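You operate a simulated robot arm through the tools that you are given. There is no shell and no other tool.

You run a simulated robot arm. Do the job below in one go: nothing can be reset, and whatever is moved stays where it is left.

TASK
Put the yellow cup on the ledge, fold the towel flat and lay it in the steel tray.
Fine: the cup stands on the ledge over the tea table; press the fold down; tray and white cup stay where they are. Set down upright: yellow cup.

Only the result counts: the job must be done as asked and must still hold three seconds after the hand-in. Knocking over, shifting, dropping, spilling or breaking anything else fails it. Flat cloth is picked up by pressing the open fingertips on it (5 to 10 N) and closing them slowly along it; thin cloth reads only 2 to 8 mm in the jaws.

THE ROBOT
A 7-joint arm with a fingered hand, fixed in place. Base frame: the origin is on the floor under the middle of its stand, x ahead of it, y to its left, z up. Readings come in cm, degrees, newtons and seconds.
It reaches about 102.3 cm from its shoulder. Its first joint turns from -166.0 to 166.0 degrees. Payload 4 kg.
The TCP is the grasp point between the finger pads, 3 cm short of the fingertips. In the tool frame z runs along the fingers and y along their closing line. The gripper opens to 10.4 cm; its body begins 3.5 cm behind the TCP. The gripper is a hand of 4 fingers: y runs from the thumb to the fingers, the wrist lies at [-1.5, -11.3, -19] in the tool frame, and closing takes about 1.5 s.
Orientation is that of the tool frame in the base frame, as [roll, pitch, yaw] about the fixed x, y, z axes, in that order (R = Rz(yaw) Ry(pitch) Rx(roll)). With the fingers straight down and the wrist toward the robot, the tool's x, y and z point along [0, 1, 0], [1, 0, 0] and [0, 0, -1] of the base frame.

THE INTERFACE
- The arm moves only by the tool jog_arm. Its argument "steps" is a list of rows, each a list of 7 numbers: the shift along the tool's x, y, z in cm, then the turn, a rotation vector about the tool's x, y, z in degrees, then the gripper command, from -1 (fully open) to 1 (shut), values between in proportion. In form: [[dx, dy, dz, ax, ay, az, jaw], ...]. A call has 1 to 20 rows; each row shifts and turns the commanded pose from where the row before left it, along the tool's axes as they then stand. A row lasts 0.2 s, in which the tool goes at most 5 cm and 8.6 degrees; a call with a longer step from one row to the next is refused whole, and so is a gripper value outside its range. A pose out of reach is approached as far as the arm can. The call stops where the force on the tool passes 40 N (or 10 N more than at its start, if that is more) or the arm is blocked; 0.2 s more then pass. Each finger travels about 15.3 cm/s and halts on what it meets, pressing with about 25 N; the grip force reading is that of the motor and also rises with nothing between the fingers. The clock runs only during rows and for 0.2 s after the last one: add rows that do not move to give the fingers time. It gives the time, the measured TCP pose, the force on the tool (base axes), the opening and the grip force at its end, in the units of the frame above (readings bear some noise), with the torque about the TCP (base axes, N m) and any sound that the robot's microphone picked up.
- Cameras (640 x 400 px; columns grow to the right, rows downward): "scene" is fixed at [40.12, -49.84, 138.9]; the picture's right is [-1.00, 0.04, 0.00], its down [0.04, 0.87, -0.48] and it looks along [-0.02, -0.48, -0.88] (base axes); focal length 214 px, centre (320, 200). "wrist" rides on the gripper at [6.1, -9.2, -13] in the tool frame; the picture's right is [-0.81, 0.27, -0.52], its down [-0.53, -0.71, 0.46] and it looks along [-0.24, 0.64, 0.72] (tool axes); focal length 275 px, centre (320, 200). There is no depth. A picture from a camera that has moved, and an enlarged one, comes with that camera's place and axes in the base frame and with its lens.
- capture(camera): a new picture of that camera. No time passes.
- set_grasp(shape): the hand has 4 fingers and takes this shape, open, in about a second: jaw (thumb against the fingers, like two jaws); tri (thumb and two fingers); tip (a fingertip pinch); poke (one finger out to press); point (the index stretched); flat (the hand flat); cup (the hand cupped); fist (a fist). The gripper value then closes the fingers along that shape, each until it touches; the sizes above hold for jaw. It gives what a move gives, with no picture.
- zoom(camera, box): a new picture of the part [left, top, right, bottom] of that camera's present view, enlarged. No time passes.
- finish_job(): hands the job in; it is judged then, once.

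Nothing tells you positions but the pictures and the camera data. Unless the task says otherwise, let go and move clear before handing in.

The tools are called as a command line: name --pt "numbers of a row" for each row, then --argument value for the rest, lists and objects as JSON in quotes. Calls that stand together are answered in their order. jog_arm: Moves the arm, as the interface text tells. Its arguments: {"type":"object","properties":{"steps":{"type":"array","items":{"type":"array","items":{"type":"number"}}}},"required":["steps"]} The other tools are called the same way: set_grasp (shape) gives the hand a shape; capture (camera) takes a picture; zoom (camera, box) takes an enlarged picture of a part of a camera's view; finish_job () hands the job in.

At the start:

```text
time: 0.0
eef_pos: [40.17, -32.09, 148.22]
ee_rot: [-179.9, 0.0, 89.9]
contact_force: [0.3, -0.6, -0.1]
ft_torque: [-0.01, -0.01, -0.05]
grip_width: 10.4
grip_force: 0.0
shape: jaw
```

scene: 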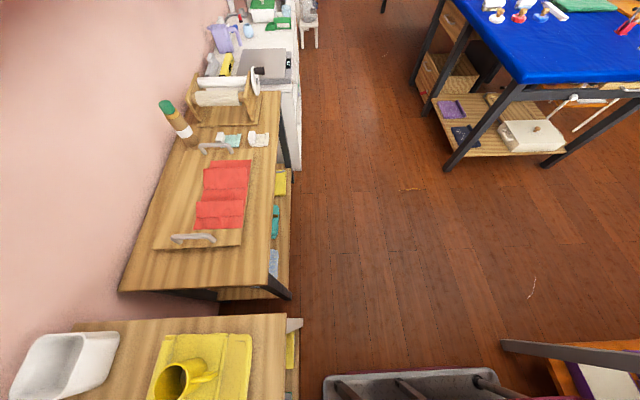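
wrist: 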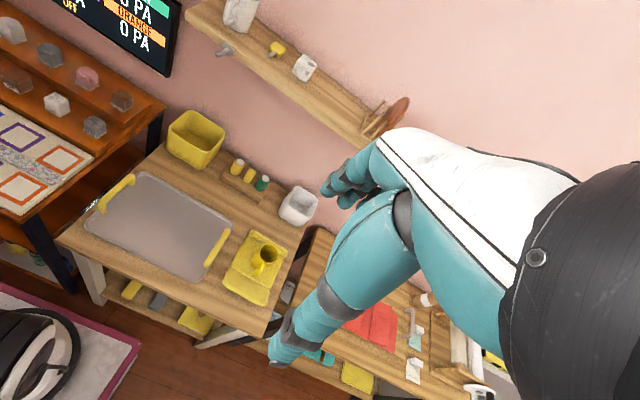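

I see the yellow cup standing on a yellow cloth on the tea table, a steel tray with yellow handles beside it, and a wooden ledge on the wall above. I'll look closer before moving anything.

zoom --camera "wrist" --box '[60, 100, 340, 340]'

zoom --camera "wrist" --box '[170, 0, 430, 160]'

zoom --camera "scene" --box '[0, 250, 320, 400]'

```text
1.67 times, centred on (200, 220) of wrist
camera zoom: at [31.18, -25.88, 161.14], right [0.27, -0.81, 0.52], down [-0.71, -0.53, -0.46], along [0.64, -0.24, -0.72], focal length 459 px, centre (520, 167)
```

zoom: 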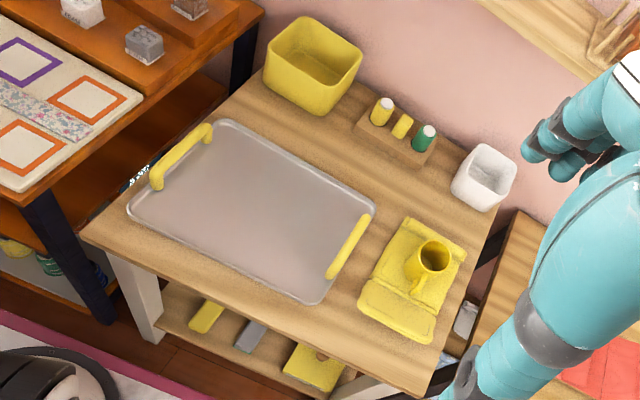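

```text
2.46 times, centred on (300, 80) of wrist
camera zoom: at [31.18, -25.88, 161.14], right [0.27, -0.81, 0.52], down [-0.71, -0.53, -0.46], along [0.64, -0.24, -0.72], focal length 678 px, centre (369, 495)
```

zoom: 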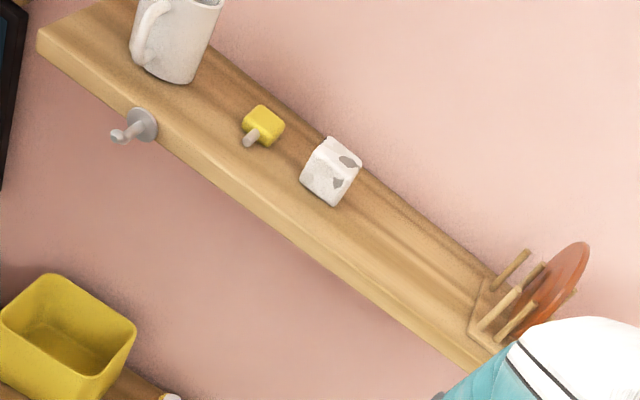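

```text
2.00 times, centred on (160, 325) of scene
camera zoom: at [40.12, -49.84, 138.9], right [-1.0, 0.04, 0.0], down [0.04, 0.87, -0.48], along [-0.02, -0.48, -0.88], focal length 429 px, centre (640, -50)
```

zoom: 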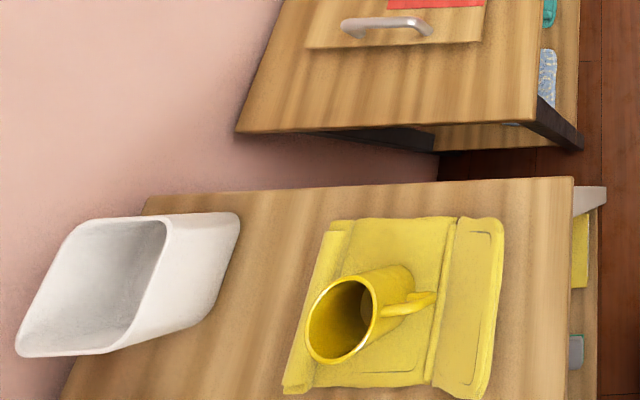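

The yellow cup stands at roughly (66, -41) on a yellow towel on the tea table (top about z = 85), and the ledge seems to be at about z = 128, x = 79–95. I'll move the hand lower and forward to look closely at the towel and cup.

jog_arm --pt "0 1 4 0 0 0 -1" --pt "0 1 4 0 0 0 -1" --pt "0 1 4 0 0 0 -1" --pt "0 1 4 0 0 0 -1" --pt "0 1 4 0 0 0 -1" --pt "0 1 4 0 0 0 -1" --pt "0 1 4 0 0 0 -1" --pt "0 1 4 0 0 0 -1"

capture --camera "wrist"

capture --camera "scene"

```text
time: 1.8
eef_pos: [48.33, -31.86, 116.11]
ee_rot: [-179.9, 0.0, 89.9]
contact_force: [-0.2, -0.4, 0.6]
ft_torque: [0.01, -0.01, -0.01]
grip_width: 10.35
grip_force: 0.1
shape: jaw
```

```text
taken
camera wrist: at [39.19, -25.8, 128.98], right [0.27, -0.81, 0.52], down [-0.71, -0.53, -0.46], along [0.64, -0.24, -0.72], focal length 275 px, centre (320, 200)
```

wrist: 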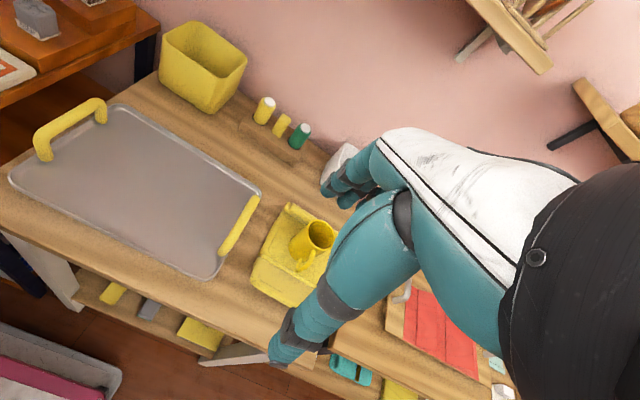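

```text
taken
```

scene: 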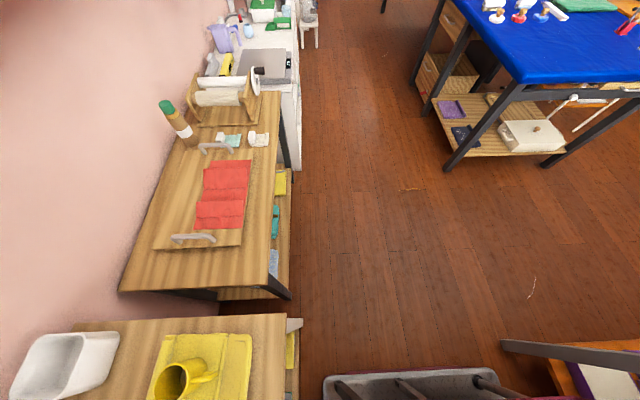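

I see the towel and cup partly hidden behind the thumb. I'll zoom in on both views for the towel's shape.

zoom --camera "wrist" --box '[220, 180, 380, 320]'

zoom --camera "scene" --box '[120, 310, 300, 400]'

jog_arm --pt "-4 0 0 0 0 0 -1" --pt "-4 0 0 0 0 0 -1" --pt "-4 0 0 0 0 0 -1" --pt "-4 0 0 0 0 0 -1"

capture --camera "wrist"

```text
2.86 times, centred on (300, 250) of wrist
camera zoom: at [39.19, -25.8, 128.98], right [0.27, -0.81, 0.52], down [-0.71, -0.53, -0.46], along [0.64, -0.24, -0.72], focal length 786 px, centre (377, 57)
```

zoom: 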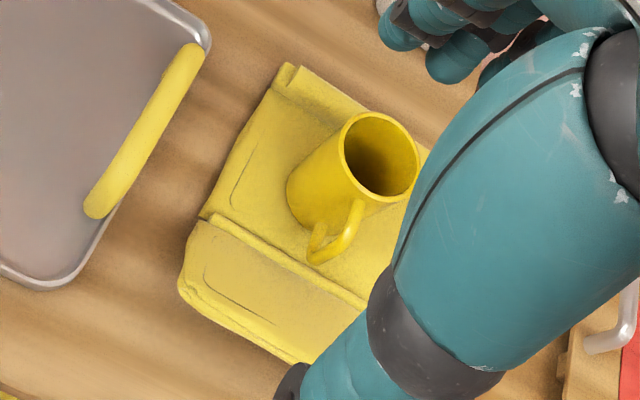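

```text
3.56 times, centred on (210, 355) of scene
camera zoom: at [40.12, -49.84, 138.9], right [-1.0, 0.04, 0.0], down [0.04, 0.87, -0.48], along [-0.02, -0.48, -0.88], focal length 763 px, centre (711, -351)
```

zoom: 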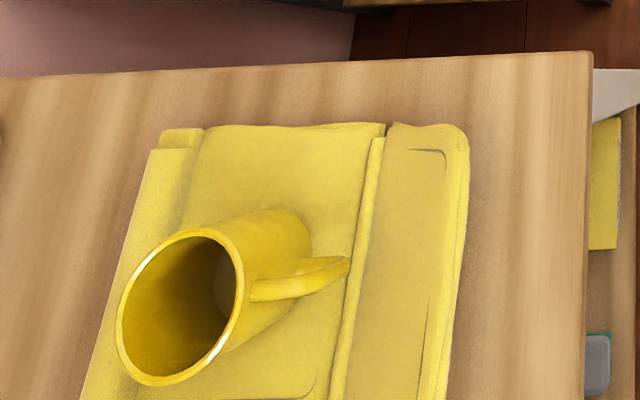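

```text
time: 2.8
eef_pos: [48.11, -48.23, 116.43]
ee_rot: [-180.0, 0.1, 90.1]
contact_force: [0.0, 0.7, 0.5]
ft_torque: [-0.02, 0.02, -0.01]
grip_width: 10.36
grip_force: 0.0
shape: jaw
```

```text
taken
camera wrist: at [39.13, -42.04, 129.35], right [0.27, -0.81, 0.52], down [-0.71, -0.53, -0.45], along [0.64, -0.24, -0.72], focal length 275 px, centre (320, 200)
```

wrist: 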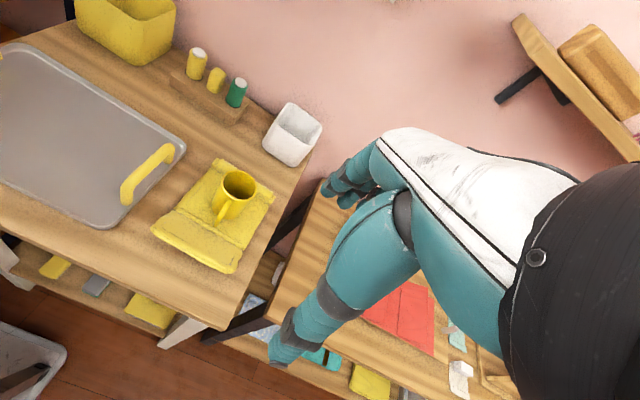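

zoom --camera "wrist" --box '[130, 140, 300, 290]'

zoom --camera "wrist" --box '[0, 0, 320, 340]'

```text
2.67 times, centred on (215, 215) of wrist
camera zoom: at [39.13, -42.04, 129.35], right [0.27, -0.81, 0.52], down [-0.71, -0.53, -0.45], along [0.64, -0.24, -0.72], focal length 734 px, centre (600, 160)
```

zoom: 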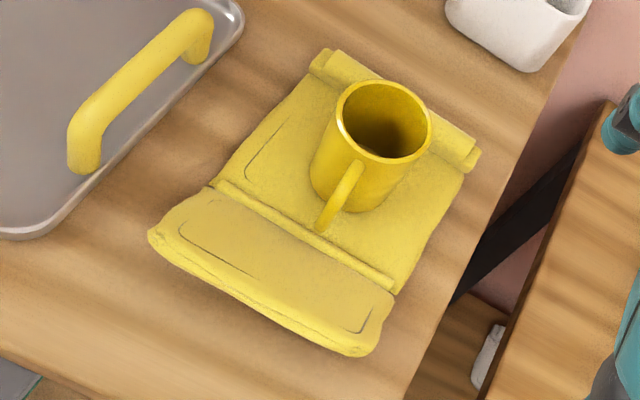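

```text
1.18 times, centred on (160, 170) of wrist
camera zoom: at [39.13, -42.04, 129.35], right [0.27, -0.81, 0.52], down [-0.71, -0.53, -0.45], along [0.64, -0.24, -0.72], focal length 324 px, centre (508, 235)
```

zoom: 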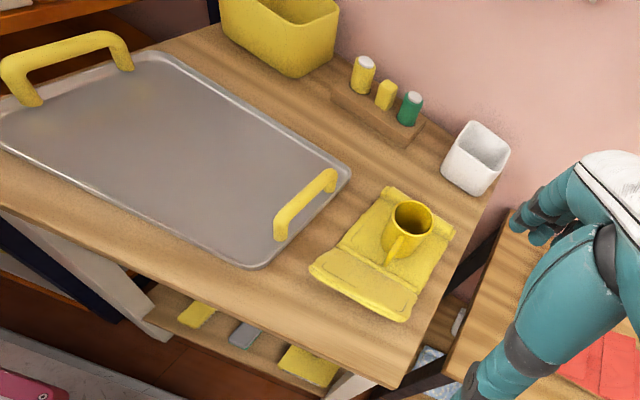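

The towel spans roughly x 55–72, y -47 to -34 with a crease near x = 59.6, and the cup is centred near (65.9, -40.8) with its rim at z ≈ 91.5 and its handle toward the robot. I'll check the hand's shape and look at the ledge from a better angle before grasping.

zoom --camera "wrist" --box '[250, 110, 500, 380]'

jog_arm --pt "4 0 -2 0 0 0 -1" --pt "4 0 -3 0 0 0 -1" --pt "4 0 -3 0 0 0 -1" --pt "4 0 -3 0 0 0 -1" --pt "2 0 -4 0 0 0 -1" --pt "0 0 -4 0 0 0 -1" --pt "0 0 -4 0 0 0 -1" --pt "0 0 -4 0 0 0 -1"

capture --camera "wrist"

```text
1.48 times, centred on (375, 245) of wrist
camera zoom: at [39.13, -42.04, 129.35], right [0.27, -0.81, 0.52], down [-0.71, -0.53, -0.45], along [0.64, -0.24, -0.72], focal length 408 px, centre (238, 133)
```

zoom: 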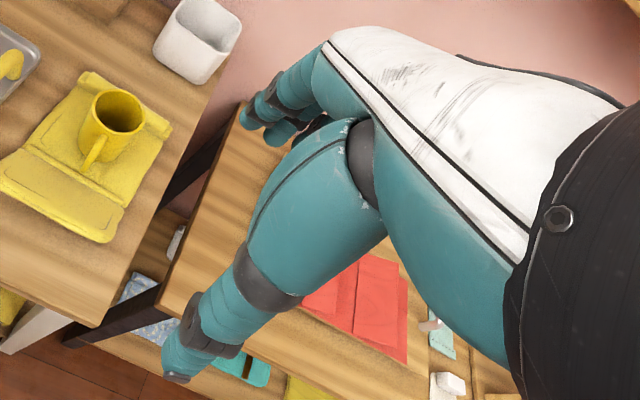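

```text
time: 4.6
eef_pos: [48.03, -29.96, 143.28]
ee_rot: [179.9, 0.0, 89.9]
contact_force: [-0.3, -0.4, 1.1]
ft_torque: [0.0, -0.02, 0.0]
grip_width: 10.36
grip_force: 0.1
shape: jaw
```

```text
taken
camera wrist: at [39.08, -23.77, 156.21], right [0.27, -0.81, 0.52], down [-0.71, -0.53, -0.46], along [0.64, -0.24, -0.72], focal length 275 px, centre (320, 200)
```

wrist: 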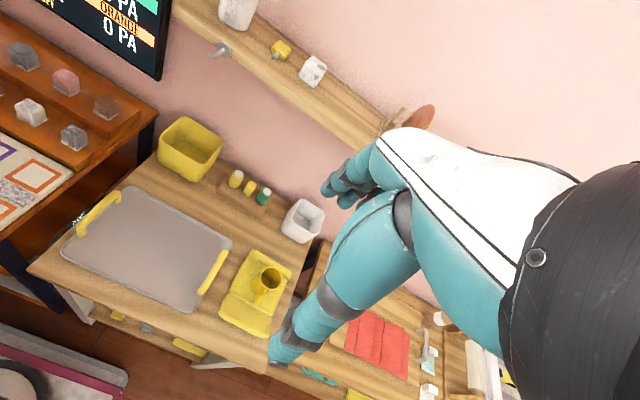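

I see the ledge with the white mug, a small yellow item, a spotted cube and a plate rack at its right end. I'll shift sideways for a second bearing on it.

jog_arm --pt "-5 0 0 0 0 0 -1" --pt "-5 0 0 0 0 0 -1" --pt "-5 0 0 0 0 0 -1" --pt "-5 0 0 0 0 0 -1" --pt "-5 0 0 0 0 0 -1"

capture --camera "wrist"

zoom --camera "wrist" --box '[60, 0, 400, 160]'

```text
time: 5.8
eef_pos: [48.31, -54.88, 143.32]
ee_rot: [180.0, 0.2, 90.0]
contact_force: [-0.6, 1.1, 1.0]
ft_torque: [-0.11, 0.04, 0.0]
grip_width: 10.4
grip_force: 0.1
shape: jaw
```

```text
taken
camera wrist: at [39.19, -48.74, 156.31], right [0.27, -0.81, 0.52], down [-0.71, -0.53, -0.45], along [0.64, -0.25, -0.72], focal length 275 px, centre (320, 200)
```

wrist: 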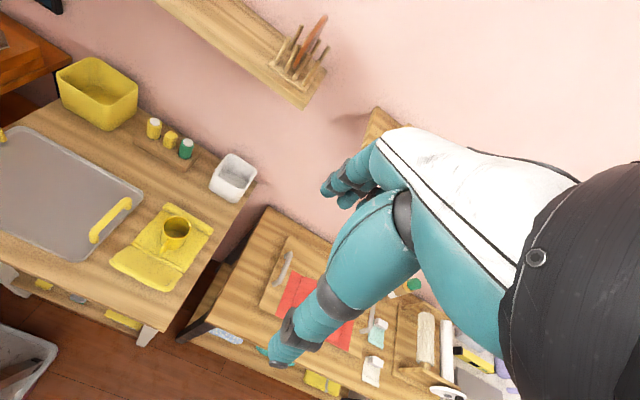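

```text
1.88 times, centred on (230, 80) of wrist
camera zoom: at [39.19, -48.74, 156.31], right [0.27, -0.81, 0.52], down [-0.71, -0.53, -0.45], along [0.64, -0.25, -0.72], focal length 518 px, centre (489, 426)
```

zoom: 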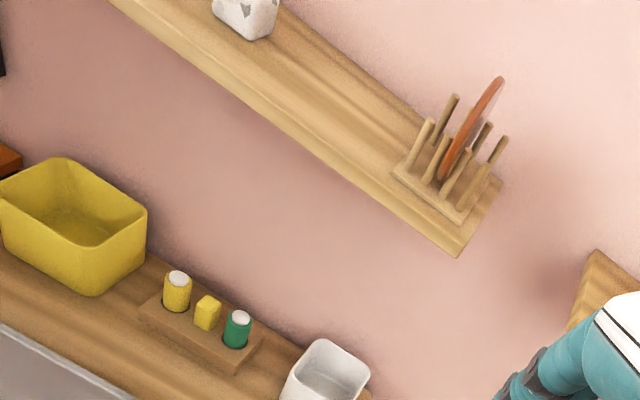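

The ledge top is about z = 127, x 82–97, with a free stretch between the spotted cube (y ≈ -24.5) and the plate rack (y ≈ -40.7). I'll bring the hand above the cup and turn it a quarter so it closes along y, clear of the handle that points at the robot.

jog_arm --pt "1.41 1.76 2.8 0 0 0 -1" --pt "1.41 1.76 2.8 0 0 0 -1" --pt "1.41 1.76 2.8 0 0 0 -1" --pt "1.41 1.76 2.8 0 0 0 -1" --pt "1.41 1.76 2.8 0 0 0 -1" --pt "1.41 1.76 2.8 0 0 0 -1" --pt "1.41 1.76 2.8 0 0 0 -1" --pt "1.41 1.76 2.8 0 0 0 -1" --pt "1.41 1.76 2.8 0 0 0 -1" --pt "1.41 1.76 2.8 0 0 0 -1"

jog_arm --pt "0 0 0 0 0 8.2 -1" --pt "0 0 0 0 0 8.2 -1" --pt "0 0 0 0 0 8.2 -1" --pt "0 0 0 0 0 8.2 -1" --pt "0 0 0 0 0 8.2 -1" --pt "0 0 0 0 0 8.2 -1" --pt "0 0 0 0 0 8.2 -1" --pt "0 0 0 0 0 8.2 -1" --pt "0 0 0 0 0 8.2 -1" --pt "0 0 0 0 0 8.2 -1" --pt "0 0 0 0 0 8 -1"

capture --camera "wrist"

capture --camera "scene"

```text
time: 8.0
eef_pos: [65.8, -40.96, 115.2]
ee_rot: [-180.0, 0.0, 90.1]
contact_force: [-1.2, 0.2, -0.6]
ft_torque: [-0.01, -0.01, 0.04]
grip_width: 10.35
grip_force: 0.1
shape: jaw
```

```text
time: 10.4
eef_pos: [65.87, -40.88, 115.19]
ee_rot: [180.0, 0.1, -0.1]
contact_force: [0.5, 0.7, 0.4]
ft_torque: [-0.01, -0.01, 0.03]
grip_width: 10.36
grip_force: 0.0
shape: jaw
```

```text
taken
camera wrist: at [72.11, -31.81, 128.13], right [-0.81, -0.27, 0.52], down [-0.53, 0.71, -0.46], along [-0.25, -0.64, -0.72], focal length 275 px, centre (320, 200)
```

wrist: 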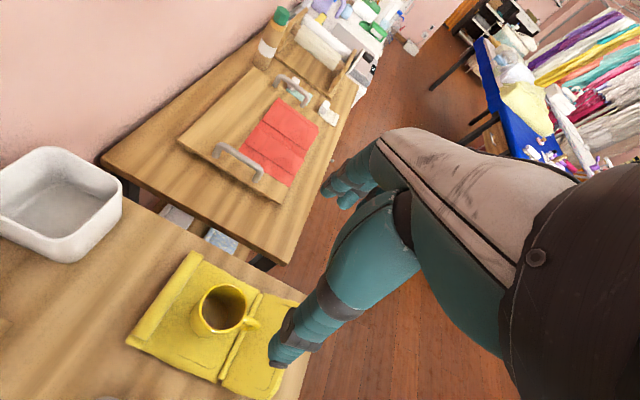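

```text
taken
```

scene: 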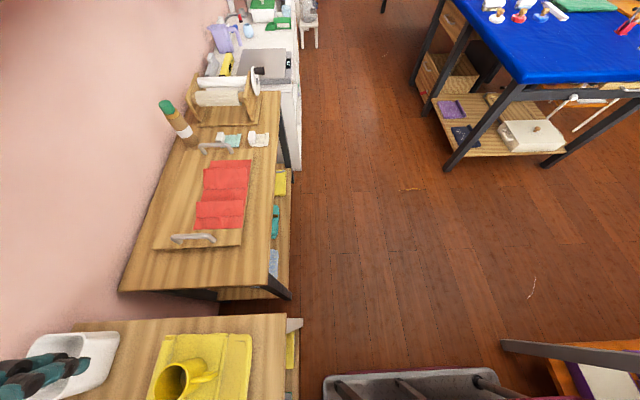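

zoom --camera "wrist" --box '[110, 240, 310, 400]'

```text
2.50 times, centred on (210, 320) of wrist
camera zoom: at [72.11, -31.81, 128.13], right [-0.81, -0.27, 0.52], down [-0.53, 0.71, -0.46], along [-0.25, -0.64, -0.72], focal length 688 px, centre (595, -100)
```

zoom: 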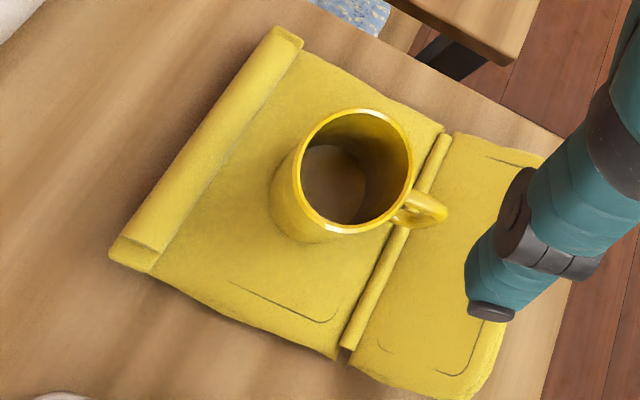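

The cup centre checks out at (66.0, -40.8), rim z ≈ 91.5, base ≈ 85.3, and it may hold tea, so I'll keep it level. I'll lower the open hand around it.

jog_arm --pt "0.1 -0.1 4 0 0 0 -1" --pt "0 0 4 0 0 0 -1" --pt "0 0 4 0 0 0 -1" --pt "0 0 4 0 0 0 -1" --pt "0 0 2 0 0 0 -1" --pt "0 0 1 0 0 0 -1"

capture --camera "wrist"

capture --camera "scene"

```text
time: 11.8
eef_pos: [65.94, -40.9, 96.27]
ee_rot: [-179.9, 0.1, -0.1]
contact_force: [-0.6, -0.2, 0.4]
ft_torque: [-0.04, 0.0, 0.01]
grip_width: 10.37
grip_force: 0.1
shape: jaw
```

```text
taken
camera wrist: at [72.15, -31.73, 109.14], right [-0.81, -0.27, 0.52], down [-0.53, 0.71, -0.46], along [-0.24, -0.64, -0.72], focal length 275 px, centre (320, 200)
```

wrist: 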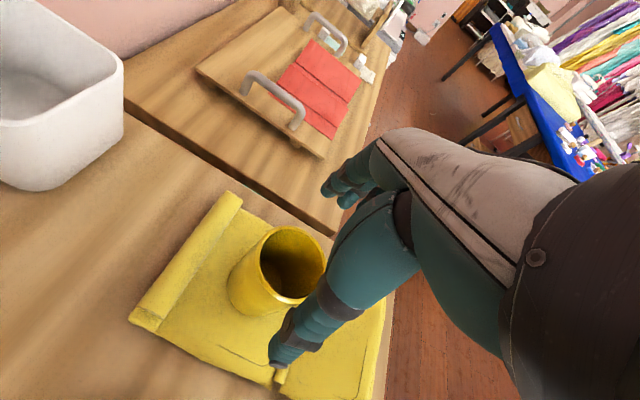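

```text
taken
```

scene: 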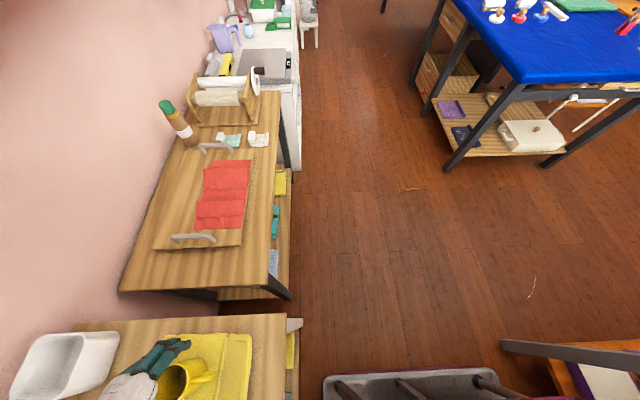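

zoom --camera "scene" --box '[80, 320, 260, 400]'

zoom --camera "wrist" --box '[200, 140, 440, 400]'

```text
3.56 times, centred on (170, 360) of scene
camera zoom: at [40.12, -49.84, 138.9], right [-1.0, 0.04, 0.0], down [0.04, 0.87, -0.48], along [-0.02, -0.48, -0.88], focal length 763 px, centre (853, -369)
```

zoom: 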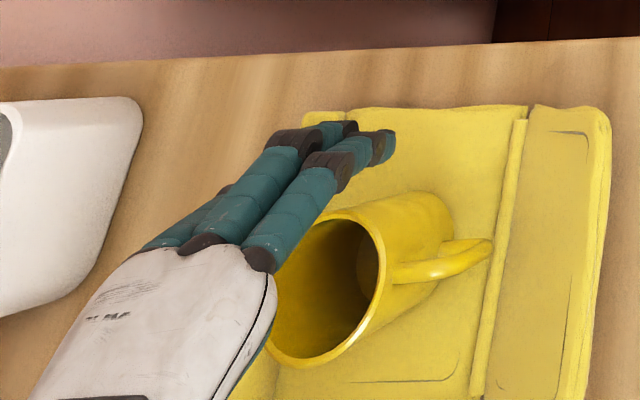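

```text
1.54 times, centred on (320, 270) of wrist
camera zoom: at [72.15, -31.73, 109.14], right [-0.81, -0.27, 0.52], down [-0.53, 0.71, -0.46], along [-0.24, -0.64, -0.72], focal length 424 px, centre (320, 92)
```

zoom: 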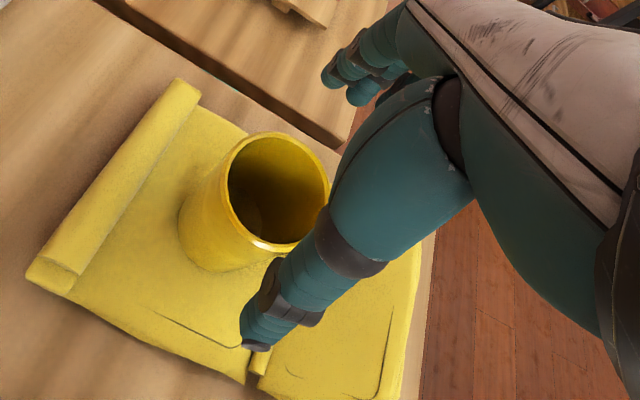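

The thumb and fingers straddle the cup with the handle clear between them. I'll lower the rest of the way and close gently.

jog_arm --pt "0 0 2 0 0 0 -1" --pt "0 0 2 0 0 0 -1" --pt "0 0 1.5 0 0 0 -1" --pt "0 0 1.2 0 0 0 -1"

zoom --camera "scene" --box '[80, 320, 260, 400]'

capture --camera "wrist"

```text
time: 12.8
eef_pos: [66.13, -40.95, 89.54]
ee_rot: [-179.9, 0.0, 0.1]
contact_force: [-0.5, 0.3, 0.9]
ft_torque: [0.01, -0.01, 0.03]
grip_width: 10.39
grip_force: 0.1
shape: jaw
```

```text
3.56 times, centred on (170, 360) of scene
camera zoom: at [40.12, -49.84, 138.9], right [-1.0, 0.04, 0.0], down [0.04, 0.87, -0.48], along [-0.02, -0.48, -0.88], focal length 763 px, centre (853, -369)
```

zoom: 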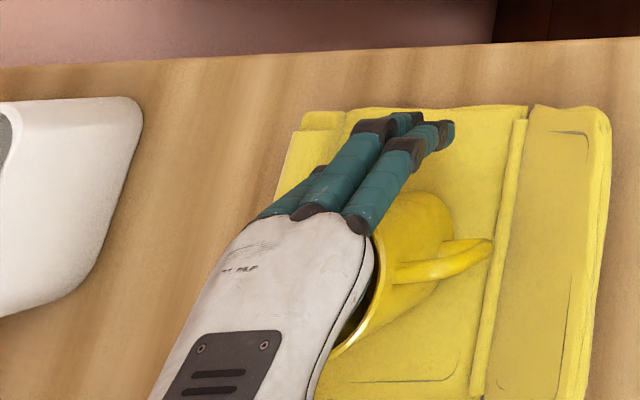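

```text
taken
camera wrist: at [72.28, -31.7, 102.43], right [-0.81, -0.27, 0.52], down [-0.53, 0.71, -0.46], along [-0.24, -0.64, -0.72], focal length 275 px, centre (320, 200)
```

wrist: 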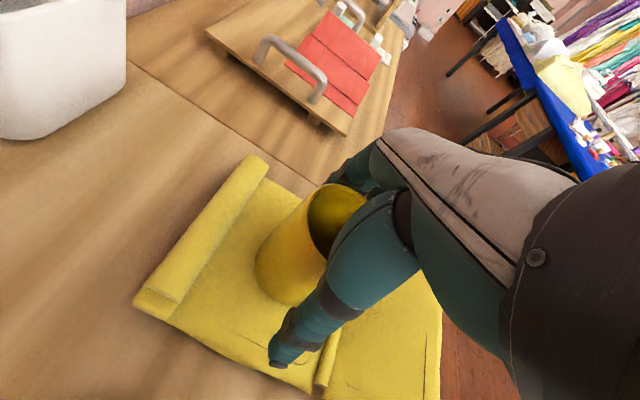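

jog_arm --pt "0 0 0 0 0 0 -0.8" --pt "0 0 0 0 0 0 -0.6" --pt "0 0 0 0 0 0 -0.4" --pt "0 0 0 0 0 0 -0.2" --pt "0 0 0 0 0 0 0" --pt "0 0 0 0 0 0 0.2" --pt "0 0 0 0 0 0 0.2" --pt "0 0 0 0 0 0 0.2"

capture --camera "wrist"

zoom --camera "scene" --box '[80, 320, 260, 400]'

```text
time: 14.6
eef_pos: [66.03, -40.95, 89.49]
ee_rot: [-180.0, 0.0, -0.1]
contact_force: [0.0, -0.4, 0.9]
ft_torque: [0.04, -0.04, 0.0]
grip_width: 4.87
grip_force: 24.5
shape: jaw
```

```text
taken
camera wrist: at [72.29, -31.69, 102.43], right [-0.81, -0.27, 0.52], down [-0.53, 0.71, -0.46], along [-0.24, -0.64, -0.72], focal length 275 px, centre (320, 200)
```

wrist: 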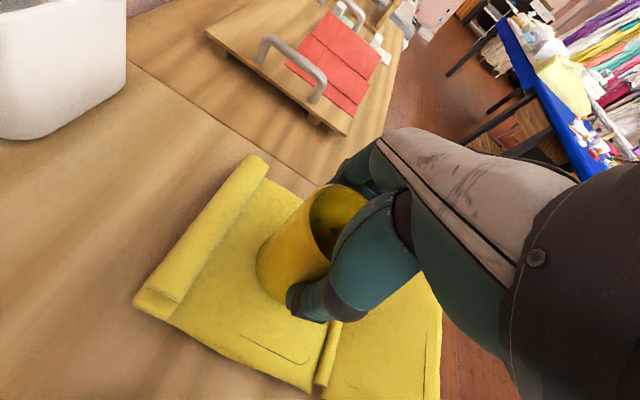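

```text
3.56 times, centred on (170, 360) of scene
camera zoom: at [40.12, -49.84, 138.9], right [-1.0, 0.04, 0.0], down [0.04, 0.87, -0.48], along [-0.02, -0.48, -0.88], focal length 763 px, centre (853, -369)
```

zoom: 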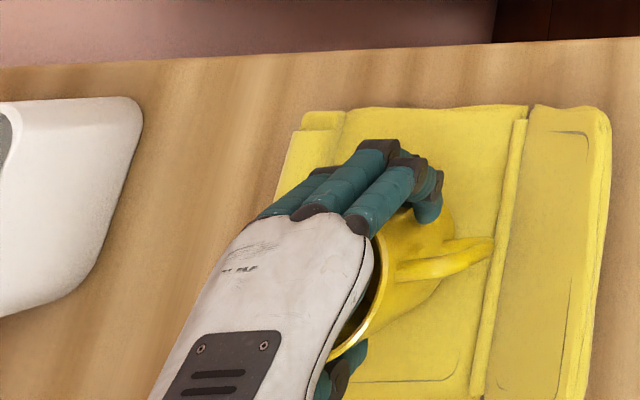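

The cup is held at about 4.9 cm with 24.5 N. I'll lift slowly and check that it comes up alone.

jog_arm --pt "0 0 -0.5 0 0 0 0.2" --pt "0 0 -0.8 0 0 0 0.2" --pt "0 0 -1 0 0 0 0.2" --pt "0 0 -1 0 0 0 0.2" --pt "0 0 -1 0 0 0 0.2" --pt "0 0 -1 0 0 0 0.2" --pt "0 0 -0.5 0 0 0 0.2"

capture --camera "wrist"

capture --camera "scene"

```text
time: 16.2
eef_pos: [65.99, -40.81, 95.21]
ee_rot: [-180.0, 0.0, -0.1]
contact_force: [0.5, 0.1, -1.2]
ft_torque: [-0.01, -0.04, 0.01]
grip_width: 4.9
grip_force: 24.9
shape: jaw
```

```text
taken
camera wrist: at [72.2, -31.63, 108.2], right [-0.81, -0.28, 0.52], down [-0.53, 0.71, -0.46], along [-0.24, -0.64, -0.72], focal length 275 px, centre (320, 200)
```

wrist: 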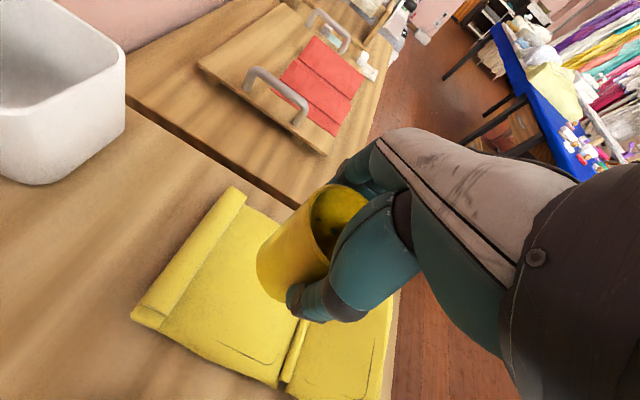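

```text
taken
```

scene: 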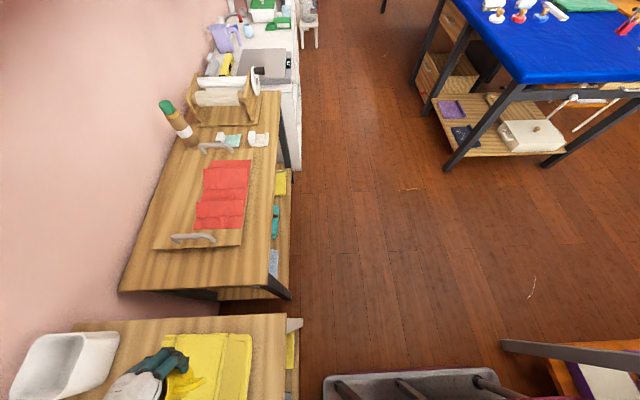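

The cup came up cleanly and the towel stayed put. I'll raise it slowly in front of the ledge and turn the hand back so the wrist faces the robot.

jog_arm --pt "-0.3 -0.2 -1.5 0 0 0 0.2" --pt "-0.5 -0.5 -2.5 0 0 0 0.2" --pt "-0.6 -0.6 -3 0 0 0 0.2" --pt "-0.6 -0.6 -3 0 0 0 0.2" --pt "-0.6 -0.6 -3 0 0 0 0.2" --pt "-0.6 -0.6 -3 0 0 0 0.2" --pt "-0.6 -0.6 -3 0 0 0 0.2" --pt "-0.6 -0.6 -3 0 0 0 0.2" --pt "-0.6 -0.6 -3 0 0 0 0.2" --pt "-0.6 -0.6 -3 0 0 0 0.2" --pt "-0.6 -0.6 -3 0 0 0 0.2" --pt "-0.6 -0.6 -3 0 0 0 0.2" --pt "-0.6 -0.6 -3 0 0 0 0.2" --pt "-0.6 -0.6 -3 0 0 0 0.2" --pt "-0.6 -0.6 -3 0 0 0 0.2" --pt "-0.4 -0.5 -2 0 0 0 0.2" --pt "0 0 -1 0 0 0 0.2"

jog_arm --pt "0 0 0 0 0 -2 0.2" --pt "0 0 0 0 0 -4 0.2" --pt "0 0 0 0 0 -6 0.2" --pt "0 0 0 0 0 -6 0.2" --pt "0 0 0 0 0 -6 0.2" --pt "0 0 0 0 0 -6 0.2" --pt "0 0 0 0 0 -6 0.2" --pt "0 0 0 0 0 -6 0.2" --pt "0 0 0 0 0 -6 0.2" --pt "0 0 0 0 0 -6 0.2" --pt "0 0 0 0 0 -6 0.2" --pt "0 0 0 0 0 -6 0.2" --pt "0 0 0 0 0 -6 0.2" --pt "0 0 0 0 0 -6 0.2" --pt "0 0 0 0 0 -6 0.2" --pt "0 0 0 0 0 -4 0.2" --pt "0 0 0 0 0 -2 0.2"

capture --camera "wrist"

```text
time: 19.8
eef_pos: [56.85, -31.96, 141.39]
ee_rot: [-179.9, -0.1, 0.0]
contact_force: [0.7, 0.2, -1.8]
ft_torque: [0.04, -0.03, -0.01]
grip_width: 4.86
grip_force: 25.1
shape: jaw
```

```text
time: 23.4
eef_pos: [57.02, -32.01, 141.28]
ee_rot: [-180.0, 0.1, 89.9]
contact_force: [0.3, -0.2, -1.1]
ft_torque: [0.06, 0.0, -0.01]
grip_width: 4.87
grip_force: 24.9
shape: jaw
```

```text
taken
camera wrist: at [47.92, -25.76, 154.19], right [0.28, -0.81, 0.52], down [-0.71, -0.53, -0.46], along [0.64, -0.24, -0.72], focal length 275 px, centre (320, 200)
```

wrist: 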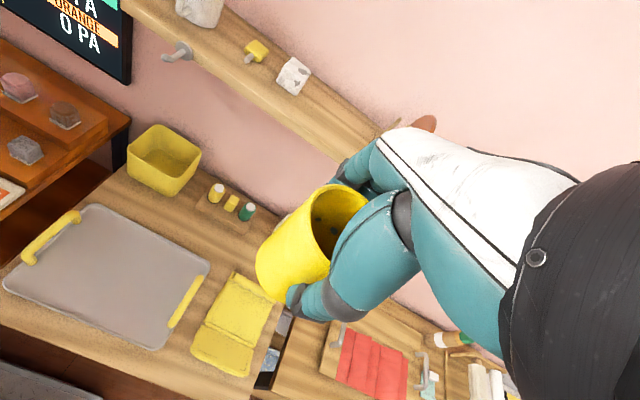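

I'm in front of and above the ledge with the cup upright. I'll zoom in on the ledge from here to pin down its height and edge.

zoom --camera "wrist" --box '[150, 0, 450, 190]'

zoom --camera "wrist" --box '[230, 150, 420, 340]'

```text
2.11 times, centred on (300, 95) of wrist
camera zoom: at [47.92, -25.76, 154.19], right [0.28, -0.81, 0.52], down [-0.71, -0.53, -0.46], along [0.64, -0.24, -0.72], focal length 580 px, centre (362, 421)
```

zoom: 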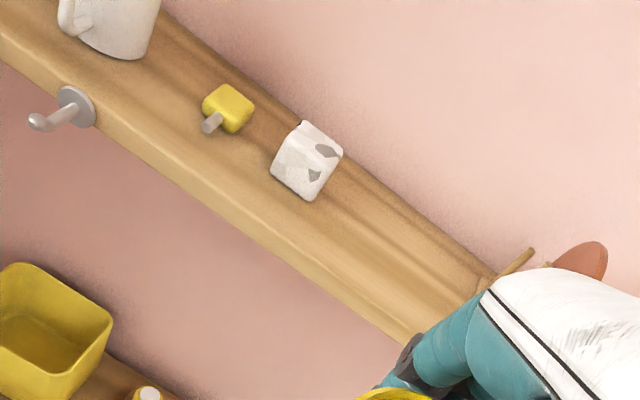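

```text
2.11 times, centred on (325, 245) of wrist
camera zoom: at [47.92, -25.76, 154.19], right [0.28, -0.81, 0.52], down [-0.71, -0.53, -0.46], along [0.64, -0.24, -0.72], focal length 580 px, centre (310, 105)
```

zoom: 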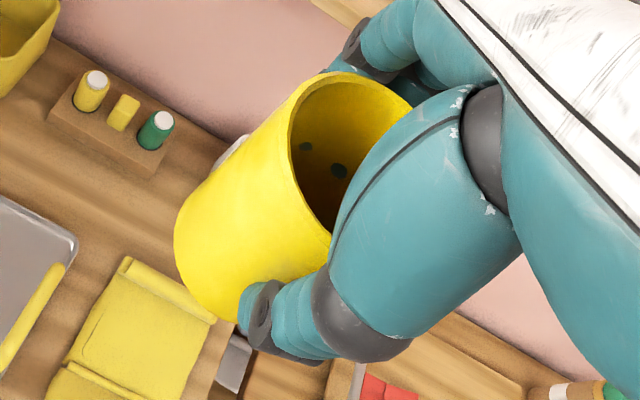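

I take the ledge top at about 126.5 and the free spot at (88, -31). I'll carry the cup forward over it at a safe height.

jog_arm --pt "0 1 0 0 0 0 0.2" --pt "0 2 0 0 0 0 0.2" --pt "0.1 3 0 0 0 0 0.2" --pt "0.1 3 0 0 0 0 0.2" --pt "0.1 3 0 0 0 0 0.2" --pt "0.1 3 0 0 0 0 0.2" --pt "0.1 3 0 0 0 0 0.2" --pt "0.1 3 0 0 0 0 0.2" --pt "0.1 3 0 0 0 0 0.2" --pt "0 2 0 0 0 0 0.2" --pt "0 1 0 0 0 0 0.2"

capture --camera "wrist"

```text
time: 25.8
eef_pos: [84.03, -31.07, 141.28]
ee_rot: [180.0, 0.0, 90.0]
contact_force: [-0.6, -0.1, -1.3]
ft_torque: [0.03, 0.02, 0.01]
grip_width: 4.84
grip_force: 24.9
shape: jaw
```

```text
taken
camera wrist: at [74.91, -24.91, 154.14], right [0.27, -0.81, 0.52], down [-0.71, -0.53, -0.46], along [0.64, -0.24, -0.73], focal length 275 px, centre (320, 200)
```

wrist: 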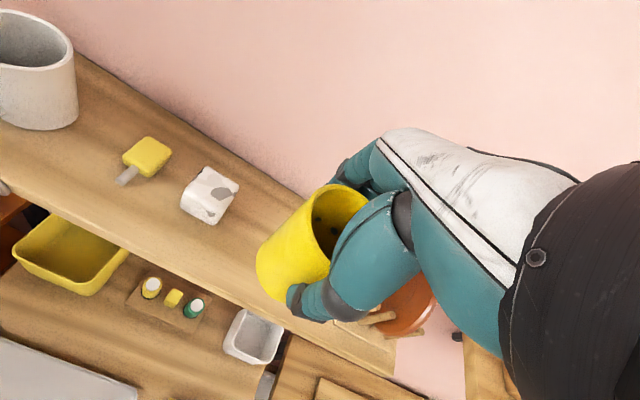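

zoom --camera "wrist" --box '[130, 120, 450, 390]'

```text
1.48 times, centred on (290, 255) of wrist
camera zoom: at [74.91, -24.91, 154.14], right [0.27, -0.81, 0.52], down [-0.71, -0.53, -0.46], along [0.64, -0.24, -0.73], focal length 408 px, centre (364, 118)
```

zoom: 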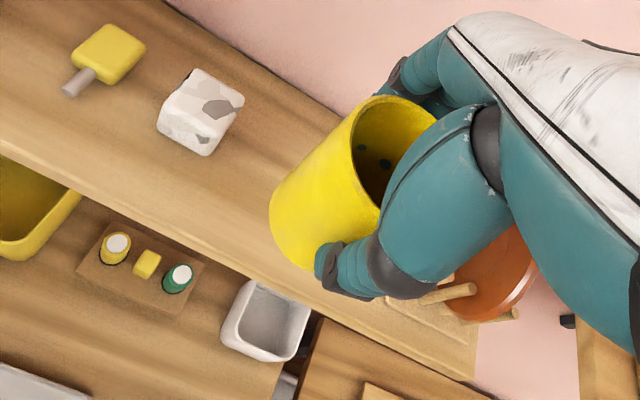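

The ledge's front edge is near x = 82.6 and its top near z = 127. I'll go 3.7 cm further in and lower most of the way.

jog_arm --pt "0 1.5 0 0 0 0 0.2" --pt "0 1.5 0 0 0 0 0.2" --pt "0 0.7 0 0 0 0 0.2" --pt "0 0 1.5 0 0 0 0.2" --pt "0 0 2 0 0 0 0.2" --pt "0 0 2 0 0 0 0.2" --pt "0 0 1.5 0 0 0 0.2" --pt "0 0 1 0 0 0 0.2"

capture --camera "wrist"

zoom --camera "wrist" --box '[170, 150, 430, 370]'

```text
time: 27.6
eef_pos: [87.52, -31.15, 133.46]
ee_rot: [180.0, 0.0, 89.9]
contact_force: [-0.1, -0.2, -2.1]
ft_torque: [0.0, 0.02, 0.0]
grip_width: 4.89
grip_force: 24.8
shape: jaw
```

```text
taken
camera wrist: at [78.52, -25.06, 146.27], right [0.27, -0.81, 0.52], down [-0.71, -0.53, -0.46], along [0.64, -0.24, -0.72], focal length 275 px, centre (320, 200)
```

wrist: 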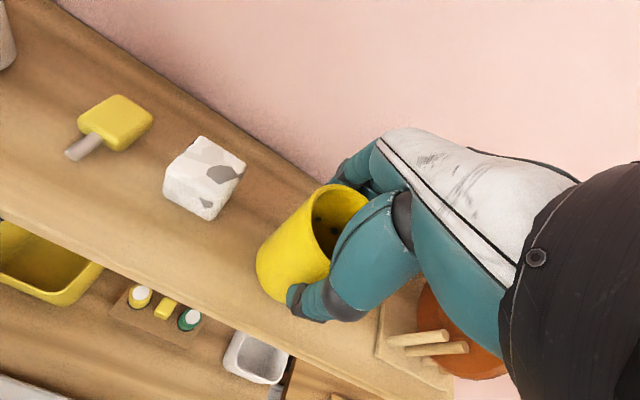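

```text
1.82 times, centred on (300, 260) of wrist
camera zoom: at [78.52, -25.06, 146.27], right [0.27, -0.81, 0.52], down [-0.71, -0.53, -0.46], along [0.64, -0.24, -0.72], focal length 500 px, centre (356, 91)
```

zoom: 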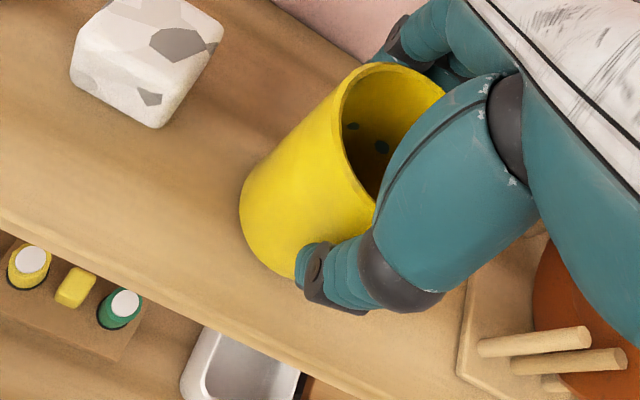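

The cup is over the ledge with its base still roughly 2 cm up. I'll lower in small steps watching the force.

jog_arm --pt "0 0 0.5 0 0 0 0.2" --pt "0 0 0.4 0 0 0 0.2" --pt "0 0 0.3 0 0 0 0.2"

jog_arm --pt "0 0 0.25 0 0 0 0.2" --pt "0 0 0.25 0 0 0 0.2"

jog_arm --pt "0 0 0.2 0 0 0 0.2" --pt "0 0 0.1 0 0 0 0.2"

```text
time: 28.3
eef_pos: [87.49, -31.08, 133.1]
ee_rot: [179.1, 0.2, 89.9]
contact_force: [-2.4, -0.2, 16.8]
ft_torque: [-0.05, 0.08, -0.01]
grip_width: 4.97
grip_force: 24.8
shape: jaw
stopped in row 3: the force on the tool passed its limit at 43 N (the readings are from after the stop); the commanded pose is now the measured one
```

```text
time: 29.0
eef_pos: [87.48, -31.1, 132.85]
ee_rot: [178.5, 0.4, 89.8]
contact_force: [-2.8, 0.6, 15.0]
ft_torque: [-0.02, 0.13, -0.02]
grip_width: 4.99
grip_force: 24.9
shape: jaw
stopped in row 2: the force on the tool passed its limit at 42 N (the readings are from after the stop); the commanded pose is now the measured one
```

```text
time: 29.6
eef_pos: [87.45, -31.13, 132.82]
ee_rot: [178.4, 0.5, 89.7]
contact_force: [-0.9, -1.1, 39.9]
ft_torque: [-0.07, -0.02, -0.06]
grip_width: 5.02
grip_force: 24.5
shape: jaw
```

The cup is already in contact with the ledge (pressing about 40 N), so the ledge is slightly higher than I estimated. I'll ease off upward until the push is nearly gone.

jog_arm --pt "0 0 -0.15 0 0 0 0.2"

zoom --camera "wrist" --box '[170, 150, 430, 370]'

```text
time: 30.0
eef_pos: [87.51, -31.09, 132.74]
ee_rot: [178.7, 0.4, 89.8]
contact_force: [-2.0, -1.7, 37.8]
ft_torque: [-0.09, -0.04, -0.03]
grip_width: 5.03
grip_force: 24.9
shape: jaw
```

```text
1.82 times, centred on (300, 260) of wrist
camera zoom: at [78.11, -24.79, 145.5], right [0.26, -0.81, 0.53], down [-0.7, -0.53, -0.47], along [0.66, -0.25, -0.71], focal length 500 px, centre (356, 91)
```

zoom: 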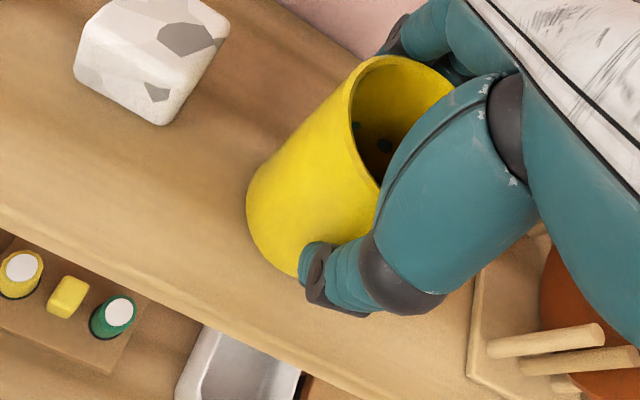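

jog_arm --pt "0 0 -0.3 0 0 0 0.2" --pt "0 0 0 0 0 0 0.2"

```text
time: 30.6
eef_pos: [87.52, -31.13, 133.0]
ee_rot: [178.8, 0.2, 90.0]
contact_force: [-3.4, -1.6, 22.9]
ft_torque: [-0.06, 0.0, -0.05]
grip_width: 5.02
grip_force: 25.1
shape: jaw
```

jog_arm --pt "0 0 -0.3 0.6 0 0 0.2" --pt "0 0 0 0.6 0 0 0.2"

```text
time: 31.2
eef_pos: [87.49, -31.19, 132.98]
ee_rot: [-179.9, 0.4, 90.0]
contact_force: [1.2, -0.6, 5.6]
ft_torque: [-0.03, -0.21, 0.0]
grip_width: 4.99
grip_force: 24.7
shape: jaw
```

The cup rests upright with about 5 N of push. I'll open the fingers gradually.

jog_arm --pt "0 0 0 0 0 0 0.05" --pt "0 0 0 0 0 0 -0.05" --pt "0 0 0 0 0 0 -0.15" --pt "0 0 0 0 0 0 -0.25" --pt "0 0 0 0 0 0 -0.35" --pt "0 0 0 0 0 0 -0.45" --pt "0 0 0 0 0 0 -0.55" --pt "0 0 0 0 0 0 -0.6"

capture --camera "wrist"

zoom --camera "wrist" --box '[170, 150, 430, 370]'

```text
time: 33.0
eef_pos: [87.65, -31.12, 133.27]
ee_rot: [-180.0, 0.4, 89.9]
contact_force: [-0.6, 1.2, 0.6]
ft_torque: [0.0, 0.0, -0.03]
grip_width: 8.27
grip_force: 0.1
shape: jaw
```

```text
taken
camera wrist: at [78.5, -24.83, 146.08], right [0.27, -0.81, 0.52], down [-0.71, -0.53, -0.45], along [0.64, -0.25, -0.72], focal length 275 px, centre (320, 200)
```

wrist: 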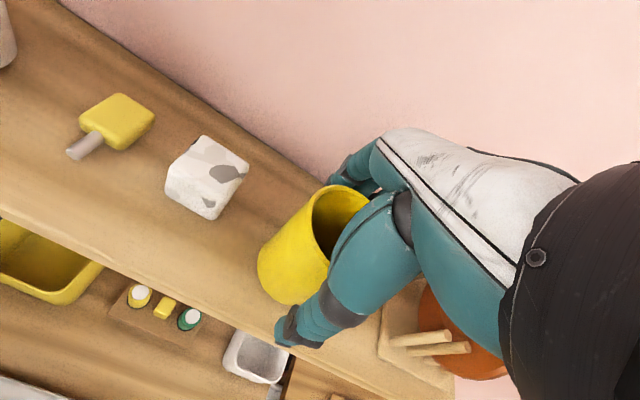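

```text
1.82 times, centred on (300, 260) of wrist
camera zoom: at [78.5, -24.83, 146.08], right [0.27, -0.81, 0.52], down [-0.71, -0.53, -0.45], along [0.64, -0.25, -0.72], focal length 500 px, centre (356, 91)
```

zoom: 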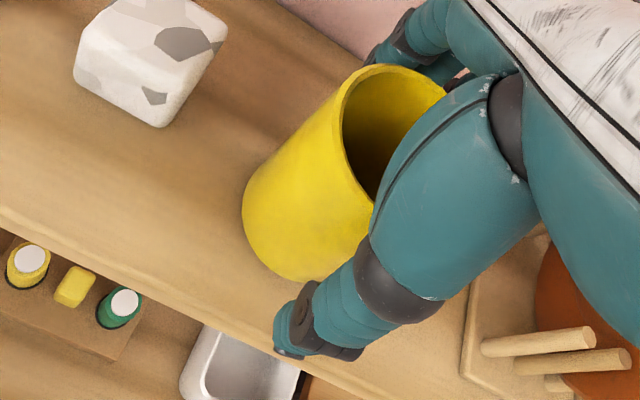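

The fingers are off and the cup stands. I'll rise straight up, then back away and look.

jog_arm --pt "0 0 -0.5 0 0 0 -0.6" --pt "0 0 -1 0 0 0 -0.6" --pt "0 0 -1.5 0 0 0 -0.6" --pt "0 0 -2 0 0 0 -0.6" --pt "0 0 -2 0 0 0 -0.6" --pt "0 0 -3 0 0 0 -0.6"

capture --camera "wrist"

```text
time: 34.4
eef_pos: [87.53, -30.97, 143.23]
ee_rot: [179.9, 0.3, 89.8]
contact_force: [0.5, 0.4, 0.8]
ft_torque: [0.05, -0.06, -0.02]
grip_width: 8.31
grip_force: 0.1
shape: jaw
```

```text
taken
camera wrist: at [78.42, -24.75, 156.16], right [0.27, -0.81, 0.52], down [-0.71, -0.53, -0.45], along [0.64, -0.25, -0.72], focal length 275 px, centre (320, 200)
```

wrist: 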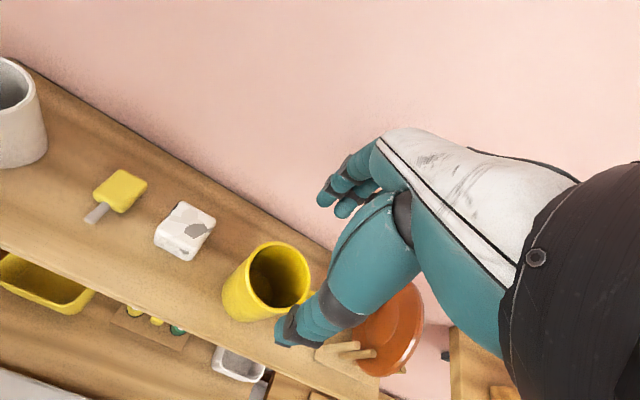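

The cup stands on the ledge. I'll back out and confirm it from a distance, then look at the towel.

jog_arm --pt "0 -3 -1 0 0 0 -1" --pt "0 -4 0 0 0 0 -1" --pt "0 -4 0 0 0 0 -1" --pt "0 -4 0 0 0 0 -1" --pt "0 -4 0 0 0 0 -1" --pt "0 -4 0 0 0 0 -1" --pt "-3 -4 0 0 0 0 -1" --pt "-4 -3 0 0 0 0 -1" --pt "-4 0 0 0 0 0 -1" --pt "-4 0 0 0 0 0 -1" --pt "-4 0 0 0 0 0 -1"

capture --camera "wrist"

zoom --camera "wrist" --box '[100, 0, 380, 160]'

zoom --camera "scene" --box '[100, 300, 320, 400]'

```text
time: 36.8
eef_pos: [57.4, -49.76, 144.49]
ee_rot: [179.9, 0.4, 89.9]
contact_force: [0.8, 1.0, 0.0]
ft_torque: [-0.03, -0.01, -0.01]
grip_width: 10.38
grip_force: 0.0
shape: jaw
```

```text
taken
camera wrist: at [48.37, -43.48, 157.41], right [0.27, -0.81, 0.52], down [-0.71, -0.53, -0.45], along [0.65, -0.25, -0.72], focal length 275 px, centre (320, 200)
```

wrist: 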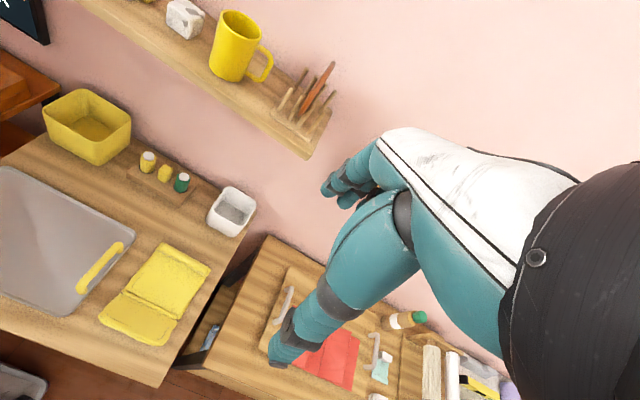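

```text
2.29 times, centred on (240, 80) of wrist
camera zoom: at [48.37, -43.48, 157.41], right [0.27, -0.81, 0.52], down [-0.71, -0.53, -0.45], along [0.65, -0.25, -0.72], focal length 629 px, centre (503, 474)
```

zoom: 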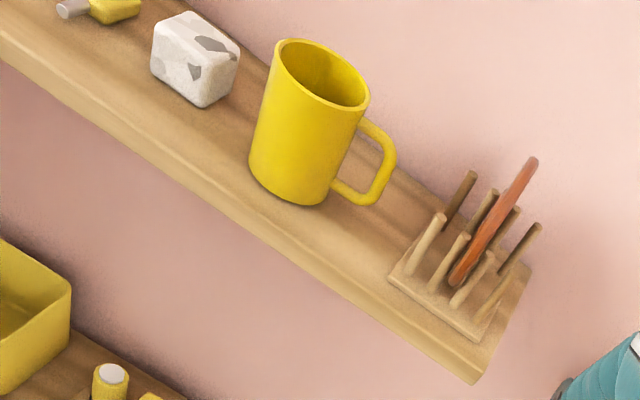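

```text
2.91 times, centred on (210, 350) of scene
camera zoom: at [40.12, -49.84, 138.9], right [-1.0, 0.04, 0.0], down [0.04, 0.87, -0.48], along [-0.02, -0.48, -0.88], focal length 624 px, centre (640, -236)
```

zoom: 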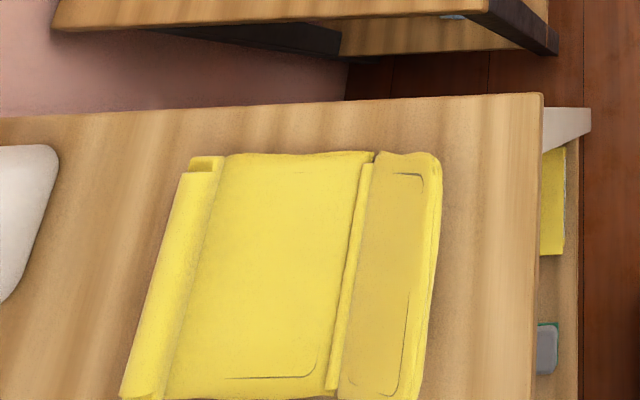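

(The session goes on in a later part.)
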